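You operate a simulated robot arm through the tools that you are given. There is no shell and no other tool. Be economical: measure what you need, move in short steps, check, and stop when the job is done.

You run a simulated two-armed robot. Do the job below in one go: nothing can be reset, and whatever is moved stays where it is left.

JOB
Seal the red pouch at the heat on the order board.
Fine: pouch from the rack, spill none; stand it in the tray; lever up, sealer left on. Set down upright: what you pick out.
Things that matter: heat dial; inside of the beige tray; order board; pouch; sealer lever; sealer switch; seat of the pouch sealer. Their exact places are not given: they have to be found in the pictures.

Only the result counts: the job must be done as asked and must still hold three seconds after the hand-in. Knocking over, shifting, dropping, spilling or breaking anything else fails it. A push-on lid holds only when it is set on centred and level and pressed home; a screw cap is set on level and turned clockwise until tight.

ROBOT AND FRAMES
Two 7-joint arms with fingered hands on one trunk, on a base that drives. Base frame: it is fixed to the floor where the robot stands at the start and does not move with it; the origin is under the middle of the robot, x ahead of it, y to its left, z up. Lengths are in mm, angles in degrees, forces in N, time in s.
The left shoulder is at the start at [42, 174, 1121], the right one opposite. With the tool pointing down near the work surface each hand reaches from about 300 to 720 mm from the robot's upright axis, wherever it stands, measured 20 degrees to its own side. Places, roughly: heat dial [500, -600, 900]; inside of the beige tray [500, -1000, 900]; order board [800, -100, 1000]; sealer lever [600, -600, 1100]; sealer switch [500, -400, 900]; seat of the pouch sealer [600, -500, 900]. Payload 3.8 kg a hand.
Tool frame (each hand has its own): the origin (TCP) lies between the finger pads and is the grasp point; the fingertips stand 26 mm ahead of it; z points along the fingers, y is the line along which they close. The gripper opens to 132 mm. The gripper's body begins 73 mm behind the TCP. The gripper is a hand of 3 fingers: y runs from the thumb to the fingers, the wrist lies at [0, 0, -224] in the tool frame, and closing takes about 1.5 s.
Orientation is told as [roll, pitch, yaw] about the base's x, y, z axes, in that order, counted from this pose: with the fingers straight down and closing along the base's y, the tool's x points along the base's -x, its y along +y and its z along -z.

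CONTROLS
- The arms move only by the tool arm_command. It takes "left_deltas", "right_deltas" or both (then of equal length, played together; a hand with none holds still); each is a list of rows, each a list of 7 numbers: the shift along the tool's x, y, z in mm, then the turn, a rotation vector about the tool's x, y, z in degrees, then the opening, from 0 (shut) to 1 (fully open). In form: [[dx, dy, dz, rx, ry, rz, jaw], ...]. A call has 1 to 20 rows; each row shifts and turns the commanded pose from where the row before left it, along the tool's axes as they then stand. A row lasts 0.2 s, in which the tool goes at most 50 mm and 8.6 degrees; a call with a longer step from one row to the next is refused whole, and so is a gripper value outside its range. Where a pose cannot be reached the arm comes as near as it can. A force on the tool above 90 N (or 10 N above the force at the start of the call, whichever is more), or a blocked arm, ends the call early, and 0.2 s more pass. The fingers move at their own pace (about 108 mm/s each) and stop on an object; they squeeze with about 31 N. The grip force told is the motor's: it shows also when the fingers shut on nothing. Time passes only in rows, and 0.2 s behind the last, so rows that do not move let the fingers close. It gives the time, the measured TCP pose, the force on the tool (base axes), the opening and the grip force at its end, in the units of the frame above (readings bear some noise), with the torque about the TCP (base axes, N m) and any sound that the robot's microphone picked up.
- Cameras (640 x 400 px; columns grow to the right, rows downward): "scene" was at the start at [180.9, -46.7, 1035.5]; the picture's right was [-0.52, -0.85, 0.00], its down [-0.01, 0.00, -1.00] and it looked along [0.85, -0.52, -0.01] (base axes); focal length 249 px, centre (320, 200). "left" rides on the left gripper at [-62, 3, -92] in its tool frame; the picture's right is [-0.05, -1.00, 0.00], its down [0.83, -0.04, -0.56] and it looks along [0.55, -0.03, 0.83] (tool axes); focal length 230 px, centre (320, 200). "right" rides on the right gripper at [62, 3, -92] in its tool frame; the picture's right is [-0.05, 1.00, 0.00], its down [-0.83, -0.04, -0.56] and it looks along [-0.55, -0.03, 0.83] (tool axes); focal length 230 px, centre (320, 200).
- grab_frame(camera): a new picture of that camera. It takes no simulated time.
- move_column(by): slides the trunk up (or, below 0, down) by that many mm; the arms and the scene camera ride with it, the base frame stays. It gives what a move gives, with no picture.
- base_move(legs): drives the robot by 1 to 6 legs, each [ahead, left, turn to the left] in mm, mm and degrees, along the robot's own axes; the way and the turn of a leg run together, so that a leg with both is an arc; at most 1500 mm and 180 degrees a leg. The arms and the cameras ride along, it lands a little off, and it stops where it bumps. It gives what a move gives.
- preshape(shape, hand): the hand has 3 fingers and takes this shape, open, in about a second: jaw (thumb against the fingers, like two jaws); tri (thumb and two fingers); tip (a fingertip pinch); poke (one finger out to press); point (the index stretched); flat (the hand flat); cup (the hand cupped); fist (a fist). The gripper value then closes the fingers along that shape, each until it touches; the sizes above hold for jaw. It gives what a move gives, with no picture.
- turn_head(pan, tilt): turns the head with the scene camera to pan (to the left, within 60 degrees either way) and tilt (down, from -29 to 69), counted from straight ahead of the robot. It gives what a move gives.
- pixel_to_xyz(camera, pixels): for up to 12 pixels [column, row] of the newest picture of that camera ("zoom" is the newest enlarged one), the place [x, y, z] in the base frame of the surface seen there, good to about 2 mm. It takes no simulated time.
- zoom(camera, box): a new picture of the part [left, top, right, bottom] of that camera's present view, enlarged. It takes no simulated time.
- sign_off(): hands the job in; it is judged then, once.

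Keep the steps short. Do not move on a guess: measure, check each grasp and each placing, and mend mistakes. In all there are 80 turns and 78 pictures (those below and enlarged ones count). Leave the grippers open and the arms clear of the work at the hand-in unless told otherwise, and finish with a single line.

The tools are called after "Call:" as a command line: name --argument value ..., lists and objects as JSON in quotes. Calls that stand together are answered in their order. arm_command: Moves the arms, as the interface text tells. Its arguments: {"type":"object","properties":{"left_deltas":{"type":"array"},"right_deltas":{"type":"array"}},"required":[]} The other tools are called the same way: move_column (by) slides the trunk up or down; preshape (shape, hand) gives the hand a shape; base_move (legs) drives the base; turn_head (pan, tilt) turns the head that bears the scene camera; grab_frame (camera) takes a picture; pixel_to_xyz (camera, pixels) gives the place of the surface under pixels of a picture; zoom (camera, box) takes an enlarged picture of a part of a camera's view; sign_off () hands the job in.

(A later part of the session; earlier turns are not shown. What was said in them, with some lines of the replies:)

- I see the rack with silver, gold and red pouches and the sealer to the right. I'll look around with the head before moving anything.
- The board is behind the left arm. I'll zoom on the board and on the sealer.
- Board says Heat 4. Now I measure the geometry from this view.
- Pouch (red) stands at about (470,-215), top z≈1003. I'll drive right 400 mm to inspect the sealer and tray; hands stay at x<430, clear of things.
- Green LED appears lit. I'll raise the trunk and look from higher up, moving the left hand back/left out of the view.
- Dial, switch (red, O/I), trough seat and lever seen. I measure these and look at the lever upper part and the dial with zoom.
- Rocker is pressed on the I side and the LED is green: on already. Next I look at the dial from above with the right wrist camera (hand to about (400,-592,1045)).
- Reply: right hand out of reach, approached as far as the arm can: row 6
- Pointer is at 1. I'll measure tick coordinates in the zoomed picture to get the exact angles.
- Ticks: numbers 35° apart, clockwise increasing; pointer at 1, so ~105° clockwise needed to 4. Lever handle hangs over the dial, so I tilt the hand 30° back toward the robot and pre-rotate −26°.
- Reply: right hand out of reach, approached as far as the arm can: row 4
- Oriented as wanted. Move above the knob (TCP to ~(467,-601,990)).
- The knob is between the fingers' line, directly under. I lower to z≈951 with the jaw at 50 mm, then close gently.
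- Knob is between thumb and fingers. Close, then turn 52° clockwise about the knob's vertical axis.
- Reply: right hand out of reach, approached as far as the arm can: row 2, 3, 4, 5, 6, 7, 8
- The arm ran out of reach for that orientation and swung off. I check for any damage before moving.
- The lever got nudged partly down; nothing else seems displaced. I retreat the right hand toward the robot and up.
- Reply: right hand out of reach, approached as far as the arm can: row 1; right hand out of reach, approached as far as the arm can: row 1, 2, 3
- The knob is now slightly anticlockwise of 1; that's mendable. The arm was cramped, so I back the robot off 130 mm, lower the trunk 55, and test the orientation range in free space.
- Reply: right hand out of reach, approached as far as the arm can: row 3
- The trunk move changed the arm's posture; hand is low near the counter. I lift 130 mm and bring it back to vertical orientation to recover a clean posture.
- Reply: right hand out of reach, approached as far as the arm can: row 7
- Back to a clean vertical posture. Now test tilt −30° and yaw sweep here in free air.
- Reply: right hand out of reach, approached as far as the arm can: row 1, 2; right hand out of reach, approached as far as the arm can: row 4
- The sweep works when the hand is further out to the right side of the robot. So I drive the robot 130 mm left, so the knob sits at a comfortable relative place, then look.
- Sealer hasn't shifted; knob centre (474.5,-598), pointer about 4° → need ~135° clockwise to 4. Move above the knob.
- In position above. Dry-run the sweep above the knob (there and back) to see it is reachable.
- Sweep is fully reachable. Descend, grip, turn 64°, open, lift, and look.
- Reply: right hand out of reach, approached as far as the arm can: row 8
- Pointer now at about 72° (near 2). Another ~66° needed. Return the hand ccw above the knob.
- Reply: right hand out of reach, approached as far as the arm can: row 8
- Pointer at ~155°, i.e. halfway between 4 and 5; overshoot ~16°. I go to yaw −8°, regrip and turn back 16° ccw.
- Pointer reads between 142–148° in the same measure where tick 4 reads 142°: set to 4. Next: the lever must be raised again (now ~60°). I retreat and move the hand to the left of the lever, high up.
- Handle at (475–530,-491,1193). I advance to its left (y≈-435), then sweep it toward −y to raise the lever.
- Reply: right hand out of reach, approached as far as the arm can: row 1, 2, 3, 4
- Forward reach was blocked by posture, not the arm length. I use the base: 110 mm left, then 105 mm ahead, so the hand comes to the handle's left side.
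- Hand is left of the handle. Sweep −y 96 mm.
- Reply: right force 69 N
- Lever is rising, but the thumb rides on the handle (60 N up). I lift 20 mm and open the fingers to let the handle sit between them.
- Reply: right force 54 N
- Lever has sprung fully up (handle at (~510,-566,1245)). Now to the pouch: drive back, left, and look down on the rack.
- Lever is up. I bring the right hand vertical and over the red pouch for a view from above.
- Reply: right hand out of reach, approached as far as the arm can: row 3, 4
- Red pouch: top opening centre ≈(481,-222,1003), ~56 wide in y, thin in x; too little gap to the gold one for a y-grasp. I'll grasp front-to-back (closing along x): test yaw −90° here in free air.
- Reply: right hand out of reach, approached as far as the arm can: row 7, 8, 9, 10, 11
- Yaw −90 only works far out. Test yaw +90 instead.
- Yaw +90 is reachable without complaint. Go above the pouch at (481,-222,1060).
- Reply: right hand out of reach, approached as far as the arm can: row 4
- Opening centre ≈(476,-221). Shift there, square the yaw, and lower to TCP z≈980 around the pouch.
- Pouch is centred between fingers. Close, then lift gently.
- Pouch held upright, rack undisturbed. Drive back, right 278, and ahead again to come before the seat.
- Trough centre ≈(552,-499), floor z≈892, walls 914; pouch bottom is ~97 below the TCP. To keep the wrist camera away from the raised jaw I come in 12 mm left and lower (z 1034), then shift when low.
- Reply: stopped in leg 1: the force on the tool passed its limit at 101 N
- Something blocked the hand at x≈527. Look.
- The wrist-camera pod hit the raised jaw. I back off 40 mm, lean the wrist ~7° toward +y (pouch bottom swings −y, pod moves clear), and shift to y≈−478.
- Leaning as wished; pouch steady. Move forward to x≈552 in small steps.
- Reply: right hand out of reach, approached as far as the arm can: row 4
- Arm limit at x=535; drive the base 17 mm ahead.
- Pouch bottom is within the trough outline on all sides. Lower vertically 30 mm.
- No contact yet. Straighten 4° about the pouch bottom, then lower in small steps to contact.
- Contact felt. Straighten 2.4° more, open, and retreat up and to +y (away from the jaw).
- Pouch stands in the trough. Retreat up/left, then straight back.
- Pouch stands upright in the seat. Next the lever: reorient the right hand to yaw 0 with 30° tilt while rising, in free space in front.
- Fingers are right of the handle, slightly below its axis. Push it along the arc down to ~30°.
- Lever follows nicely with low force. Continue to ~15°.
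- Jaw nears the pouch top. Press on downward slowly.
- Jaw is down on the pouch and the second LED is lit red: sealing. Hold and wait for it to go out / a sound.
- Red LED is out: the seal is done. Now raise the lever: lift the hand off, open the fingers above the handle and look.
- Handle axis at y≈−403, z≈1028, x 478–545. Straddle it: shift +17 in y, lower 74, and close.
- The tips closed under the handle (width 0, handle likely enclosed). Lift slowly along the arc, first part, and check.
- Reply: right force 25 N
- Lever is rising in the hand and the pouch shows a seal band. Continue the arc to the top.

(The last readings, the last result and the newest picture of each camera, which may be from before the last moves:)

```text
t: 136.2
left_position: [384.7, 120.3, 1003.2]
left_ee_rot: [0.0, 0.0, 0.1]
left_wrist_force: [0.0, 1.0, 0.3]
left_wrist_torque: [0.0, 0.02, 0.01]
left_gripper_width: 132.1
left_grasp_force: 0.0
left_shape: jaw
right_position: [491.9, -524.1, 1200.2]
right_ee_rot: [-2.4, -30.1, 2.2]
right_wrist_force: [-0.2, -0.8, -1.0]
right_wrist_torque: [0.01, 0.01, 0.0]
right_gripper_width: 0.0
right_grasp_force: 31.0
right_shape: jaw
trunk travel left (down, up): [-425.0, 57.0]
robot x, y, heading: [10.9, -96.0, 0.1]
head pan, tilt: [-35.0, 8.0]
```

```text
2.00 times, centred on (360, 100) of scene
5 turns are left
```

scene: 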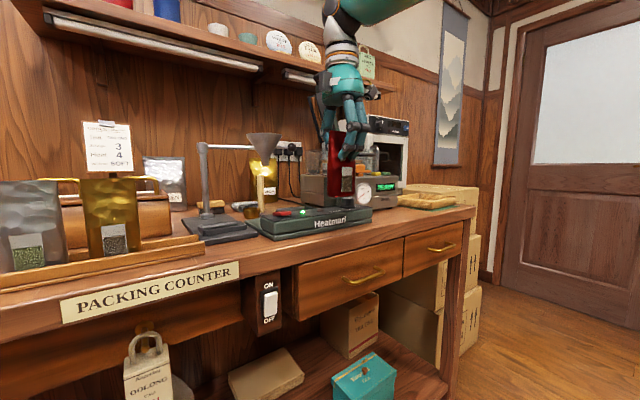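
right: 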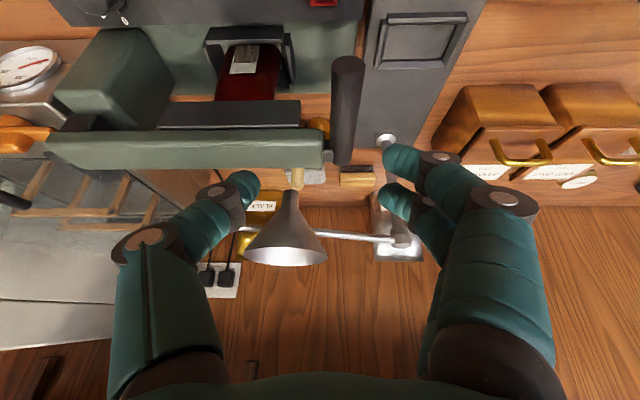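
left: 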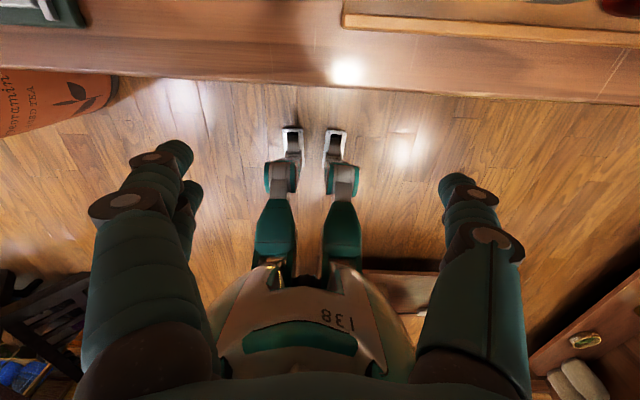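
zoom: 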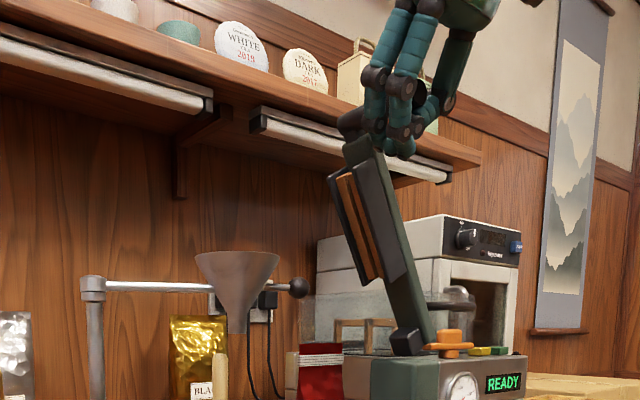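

Lever nearly up. With few turns left I chain: finish raising, release, withdraw, reorient to yaw 90 and return in front of the seat.

Call:
arm_command --right_deltas '[[-4, -14, -6.9, 0, 0, 0, 0.05], [-4, -14, -6.9, 0, 0, 0, 0.05], [-2, -10, -3.5, 0, 0, 0, 0.05], [0, 0, 0, 0, 0, 0, 0.4], [0, 0, 0, 0, 0, 0, 0.6], [0, 0, 0, 0, 0, 0, 0.6], [-21, 0, -37, 0, 0, 0, 0.6], [-21, 0, -37, 0, 0, 0, 0.6], [34.6, 0, -20, 0, 0, 0, 0.6], [34.6, 0, -20, 0, 0, 0, 0.6], [34.6, 0, -20, 0, 0, 0, 0.6]]'

Call:
arm_command --right_deltas '[[8.8, 27.6, 22.4, 0, 0, 0, 0.5], [8.8, 27.6, 22.4, 0, 0, 0, 0.5], [8.8, 27.6, 22.4, 0, 0, 0, 0.5], [8.8, 27.6, 22.4, 0, 0, 0, 0.5], [8.8, 27.6, 22.4, 0, 0, 0, 0.5], [0, 0, 0, 0, 7.5, 0, 0.5], [0, 0, 0, 0, 7.5, 0, 0.5], [0, 0, 0, 0, 7.5, 0, 0.5], [0, 0, 0, -2.4, 7.5, 0, 0.5], [0, 0, 9.2, 0, 0, -8, 0.5], [0, 0, 9.2, 0, 0, -8, 0.5], [0, 0, 9.2, 0, 0, -8, 0.5], [0, 0, 9.2, 0, 0, -8, 0.5], [0, 0, 9.2, 0, 0, -8, 0.5], [0, 0, 9.2, 0, 0, -8, 0.5], [0, 0, 9.2, 0, 0, -8, 0.5], [0, 0, 9.2, 0, 0, -8, 0.5], [0, 0, 9.2, 0, 0, -8, 0.5], [0, 0, 9.2, 0, 0, -8, 0.5], [0, 0, 9.2, 0, 0, -8, 0.5]]'

Call:
base_move --legs '[[0, -38, 0]]'

Call:
grab_frame --camera "right"

Call:
zoom --camera "scene" --box '[240, 0, 560, 240]'

Call:
pixel_to_xyz --camera "scene" --pixels '[[330, 190], [330, 175], [510, 195], [530, 190]]'

```text
t: 138.6
left_position: [383.9, 119.3, 1003.9]
left_ee_rot: [-0.1, 0.0, 0.1]
left_wrist_force: [-0.8, 0.1, 0.0]
left_wrist_torque: [-0.01, -0.01, 0.01]
left_gripper_width: 131.8
left_grasp_force: 0.1
left_shape: jaw
right_position: [371.0, -559.8, 1304.5]
right_ee_rot: [-2.4, -30.1, 2.2]
right_wrist_force: [0.2, -0.1, -0.2]
right_wrist_torque: [-0.01, -0.01, 0.02]
right_gripper_width: 78.8
right_grasp_force: 0.1
right_shape: jaw
trunk travel left (down, up): [-425.0, 57.0]
robot x, y, heading: [12.2, -94.6, -0.0]
head pan, tilt: [-35.0, 8.0]
```

```text
t: 142.8
left_position: [385.7, 121.1, 1002.9]
left_ee_rot: [0.1, 0.1, 0.1]
left_wrist_force: [-0.2, -0.6, -0.1]
left_wrist_torque: [0.0, 0.02, 0.0]
left_gripper_width: 131.8
left_grasp_force: 0.1
left_shape: jaw
right_position: [386.0, -423.8, 1079.9]
right_ee_rot: [0.0, -0.4, 89.4]
right_wrist_force: [0.6, -0.3, -0.6]
right_wrist_torque: [0.01, 0.02, 0.01]
right_gripper_width: 66.4
right_grasp_force: 0.0
right_shape: jaw
trunk travel left (down, up): [-425.0, 57.0]
robot x, y, heading: [15.0, -91.7, -0.0]
head pan, tilt: [-35.0, 8.0]
```

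```text
t: 143.8
left_position: [383.7, 82.8, 1002.9]
left_ee_rot: [0.0, 0.1, 0.2]
left_wrist_force: [-0.6, 0.2, 0.4]
left_wrist_torque: [-0.01, 0.02, -0.03]
left_gripper_width: 131.8
left_grasp_force: 0.0
left_shape: jaw
right_position: [387.3, -461.9, 1078.6]
right_ee_rot: [0.0, -0.4, 89.3]
right_wrist_force: [-0.8, -0.9, -0.7]
right_wrist_torque: [0.07, 0.04, 0.01]
right_gripper_width: 66.6
right_grasp_force: 0.0
right_shape: jaw
trunk travel left (down, up): [-425.0, 57.0]
robot x, y, heading: [11.9, -132.1, 0.2]
head pan, tilt: [-35.0, 8.0]
```

```text
3 pictures are left
```

right: 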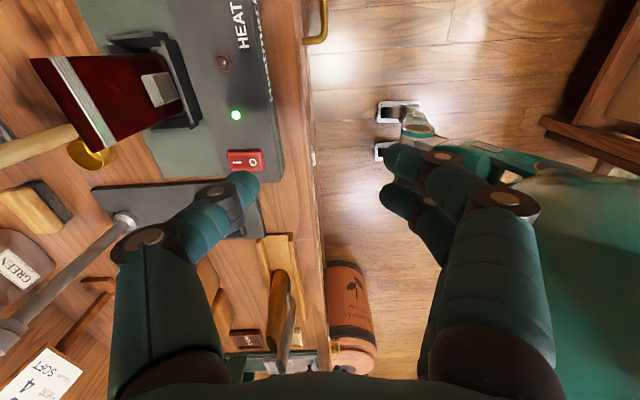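

```text
1.67 times, centred on (400, 120) of scene
```

zoom: 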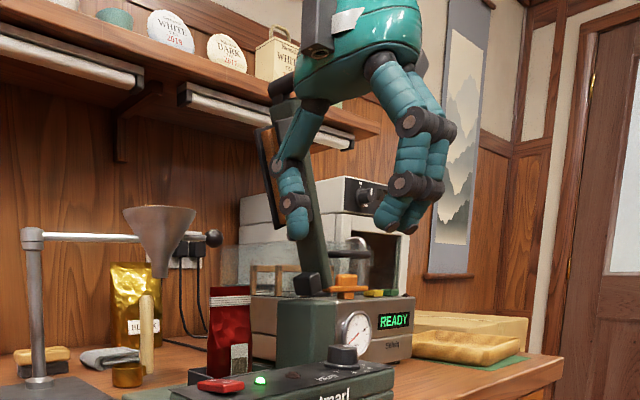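

```text
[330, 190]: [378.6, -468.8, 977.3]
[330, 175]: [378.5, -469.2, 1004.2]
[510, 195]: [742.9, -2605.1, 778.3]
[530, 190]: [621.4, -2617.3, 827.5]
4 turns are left
```

Lever up, LED green, pouch sealed and upright in the seat. Now grip it (small lean to clear the jaw), lift, withdraw, and drive to the tray.

Call:
arm_command --right_deltas '[[-4, 0, 0, 0, 5.4, -0.7, 0.5], [0, -41.3, 0, 0, 0, 0, 0.5], [0, -41.3, 0, 0, 0, 0, 0.5], [0, -41.3, 0, 0, 0, 0, 0.5], [0, -41.3, 0, 0, 0, 0, 0.5], [4.75, 0, 19.2, 0, 0, 0, 0.5], [4.75, 0, 19.2, 0, 0, 0, 0.5], [4.75, 0, 19.2, 0, 0, 0, 0.5], [4.75, 0, 19.2, 0, 0, 0, 0.5], [4.75, 0, 19.2, 0, 0, 0, 0.5], [0, 0, 0, 0, 0, 0, 0.3], [0, 0, 0, 0, 0, 0, 0.1], [0, 0, 0, 0, 0, 0, 0.05], [0, 0, 0, 0, 0, 0, 0.05], [0, 0, 0, 0, 0, 0, 0.05], [0, 0, 0, 0, 0, 0, 0.05]]'

Call:
arm_command --right_deltas '[[-0.24, 0, -8.75, 0, 0, 0, 0.05], [-0.24, 0, -8.75, 0, 0, 0, 0.05], [-0.24, 0, -8.75, 0, 0, 0, 0.05], [-9.3, 0, -8.8, 0, 0, 0, 0.05], [-9.3, 0, -8.8, 0, 0, 0, 0.05], [0, 22, 0, 0, 0, 0, 0.05], [0, 23, 0, 0, 0, 0, 0.05], [0, 40, -8, 0, 0, 0, 0.05], [0, 40, -8, 0, 0, 0, 0.05], [0, 40, -8, 0, 0, 0, 0.05], [0, 0, 0, 0, 0, 0, 0.05]]'

Call:
base_move --legs '[[-40, 0, 0], [0, -537, 0], [40, 0, 0]]'

Call:
grab_frame --camera "right"

Call:
pixel_to_xyz --camera "right" --pixels '[[189, 119], [252, 119], [189, 60], [189, 170], [150, 119], [220, 90], [220, 150], [130, 119], [270, 119], [165, 80], [165, 160], [189, 200]]'

```text
t: 147.2
left_position: [384.1, 82.8, 1002.6]
left_ee_rot: [0.0, 0.1, 0.1]
left_wrist_force: [-0.4, -0.5, 0.5]
left_wrist_torque: [0.0, -0.01, 0.02]
left_gripper_width: 132.2
left_grasp_force: 0.1
left_shape: jaw
right_position: [554.1, -489.9, 986.3]
right_ee_rot: [0.0, 5.0, 89.9]
right_wrist_force: [0.3, 0.8, -0.5]
right_wrist_torque: [-0.01, 0.05, -0.02]
right_gripper_width: 19.1
right_grasp_force: 31.1
right_shape: jaw
trunk travel left (down, up): [-425.0, 57.0]
robot x, y, heading: [10.9, -133.8, 0.3]
head pan, tilt: [-35.0, 8.0]
```

```text
t: 149.6
left_position: [384.1, 84.3, 1001.3]
left_ee_rot: [0.0, 0.0, 0.3]
left_wrist_force: [0.6, -0.4, -0.1]
left_wrist_torque: [-0.02, 0.01, 0.0]
left_gripper_width: 131.7
left_grasp_force: 0.0
left_shape: jaw
right_position: [384.8, -465.6, 1053.5]
right_ee_rot: [0.0, 5.0, 89.9]
right_wrist_force: [0.5, -0.5, -0.5]
right_wrist_torque: [-0.02, -0.01, -0.02]
right_gripper_width: 18.9
right_grasp_force: 31.2
right_shape: jaw
trunk travel left (down, up): [-425.0, 57.0]
robot x, y, heading: [10.4, -137.4, 0.2]
head pan, tilt: [-35.0, 8.0]
```

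```text
t: 155.8
left_position: [387.3, -459.1, 1002.8]
left_ee_rot: [0.1, 0.2, 0.0]
left_wrist_force: [0.5, 0.7, 0.1]
left_wrist_torque: [-0.05, 0.03, 0.03]
left_gripper_width: 132.2
left_grasp_force: 0.0
left_shape: jaw
right_position: [387.4, -1007.1, 1054.0]
right_ee_rot: [0.1, 5.1, 89.8]
right_wrist_force: [0.2, 0.2, -0.9]
right_wrist_torque: [0.0, 0.06, -0.02]
right_gripper_width: 19.2
right_grasp_force: 31.0
right_shape: jaw
trunk travel left (down, up): [-425.0, 57.0]
robot x, y, heading: [14.9, -672.8, 0.0]
head pan, tilt: [-35.0, 8.0]
```

```text
1 pictures are left
```

right: 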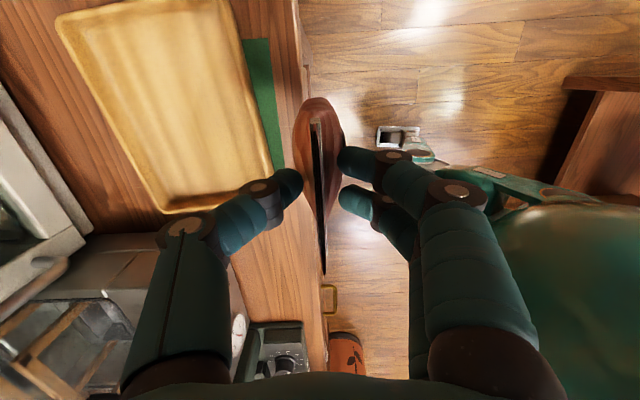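

```text
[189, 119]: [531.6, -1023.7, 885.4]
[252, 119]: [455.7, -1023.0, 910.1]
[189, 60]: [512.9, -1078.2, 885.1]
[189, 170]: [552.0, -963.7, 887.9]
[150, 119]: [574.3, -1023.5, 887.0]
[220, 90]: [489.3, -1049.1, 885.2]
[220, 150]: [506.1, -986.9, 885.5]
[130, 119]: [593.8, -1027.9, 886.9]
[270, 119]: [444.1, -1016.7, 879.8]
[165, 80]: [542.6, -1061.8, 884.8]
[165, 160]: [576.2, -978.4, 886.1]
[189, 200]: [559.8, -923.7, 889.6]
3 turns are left
```

Tray floor z≈885, target (528,-1012). Move forward above the tray, lower to ~1 mm of contact, release, lift and withdraw, and take the last picture.

Call:
arm_command --right_deltas '[[2, -35, 0, 0, 0, 0, 0.05], [2, -35, 0, 0, 0, 0, 0.05], [1, -35, 0, 0, 0, 0, 0.05], [0, -35, 0, 0, 0, 0, 0.05], [0, 0, 0, 0, 0, 0, 0.05], [-1.5, 0, 17, 0, 0, 0, 0.05], [-1.5, 0, 17, 0, 0, 0, 0.05], [-1.5, 0, 17, 0, 0, 0, 0.05], [-1.2, 0, 14, 0, 0, 0, 0.05], [-0.4, 0, 5, 0, 0, 0, 0.05], [-0.3, 0, 3, 0, 0, 0, 0.05], [0, 0, 0, 0, 0, 0, 0.05]]'

Call:
arm_command --right_deltas '[[0, 0, 0, 0, 0, 0, 0.12], [0, 0, 0, 0, 0, 0, 0.2], [0, 0, 0, 0, 0, 0, 0.35], [0, 0, 0, 0, 0, 0, 0.5], [0, 0, 0, 0, 0, 0, 0.5], [0, 0, 0, 0, 0, 0, 0.5], [2.2, 0, -25, 0, 0, 0, 0.5], [2.2, 0, -25, 0, 0, 0, 0.5], [2.2, 0, -25, 0, 0, 0, 0.5], [2.2, 0, -25, 0, 0, 0, 0.5], [0, 40, 0, 0, 0, 0, 0.5], [0, 40, 0, 0, 0, 0, 0.5], [0, 40, 0, 0, 0, 0, 0.5], [0, 40, 0, 0, 0, 0, 1], [0, 0, 0, 0, 0, 0, 1]]'

Call:
grab_frame --camera "scene"

```text
t: 158.4
left_position: [386.2, -458.7, 1003.2]
left_ee_rot: [0.1, 0.2, 0.0]
left_wrist_force: [-0.1, -0.9, -0.8]
left_wrist_torque: [0.0, 0.0, -0.02]
left_gripper_width: 131.7
left_grasp_force: 0.1
left_shape: jaw
right_position: [526.1, -1012.8, 980.6]
right_ee_rot: [0.0, 5.0, 89.8]
right_wrist_force: [-0.3, -0.3, -0.3]
right_wrist_torque: [-0.01, 0.0, 0.01]
right_gripper_width: 19.3
right_grasp_force: 31.0
right_shape: jaw
trunk travel left (down, up): [-425.0, 57.0]
robot x, y, heading: [13.5, -674.7, 0.1]
head pan, tilt: [-35.0, 8.0]
```

```text
t: 161.6
left_position: [386.6, -458.1, 1002.7]
left_ee_rot: [0.0, 0.1, 0.1]
left_wrist_force: [0.2, -0.4, 0.4]
left_wrist_torque: [-0.01, 0.02, 0.01]
left_gripper_width: 132.1
left_grasp_force: 0.1
left_shape: jaw
right_position: [367.4, -1012.0, 1082.4]
right_ee_rot: [0.0, 5.1, 89.8]
right_wrist_force: [-0.6, 1.1, 0.9]
right_wrist_torque: [0.02, 0.0, -0.03]
right_gripper_width: 131.9
right_grasp_force: 0.1
right_shape: jaw
trunk travel left (down, up): [-425.0, 57.0]
robot x, y, heading: [17.4, -673.1, 0.2]
head pan, tilt: [-35.0, 8.0]
```

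```text
0 pictures are left
2 turns are left
```

scene: 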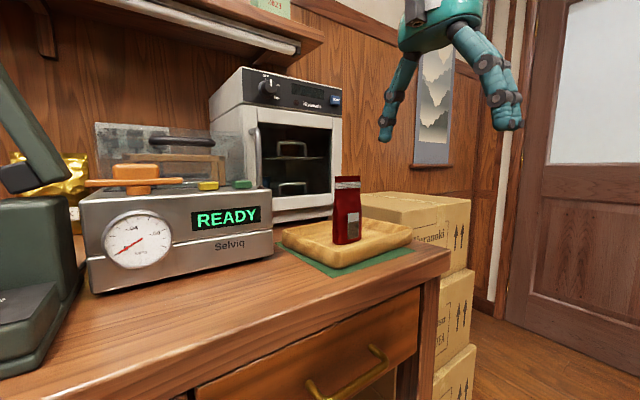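

The last picture shows the sealed red pouch standing upright in the beige tray, with the hand open and clear. I'm handing in.

Call:
sign_off

```text
The job is handed in.
```

The red pouch was sealed with the heat dial at 4 and stands upright in the beige tray; the lever is up, the sealer is on, and I saw no spill.
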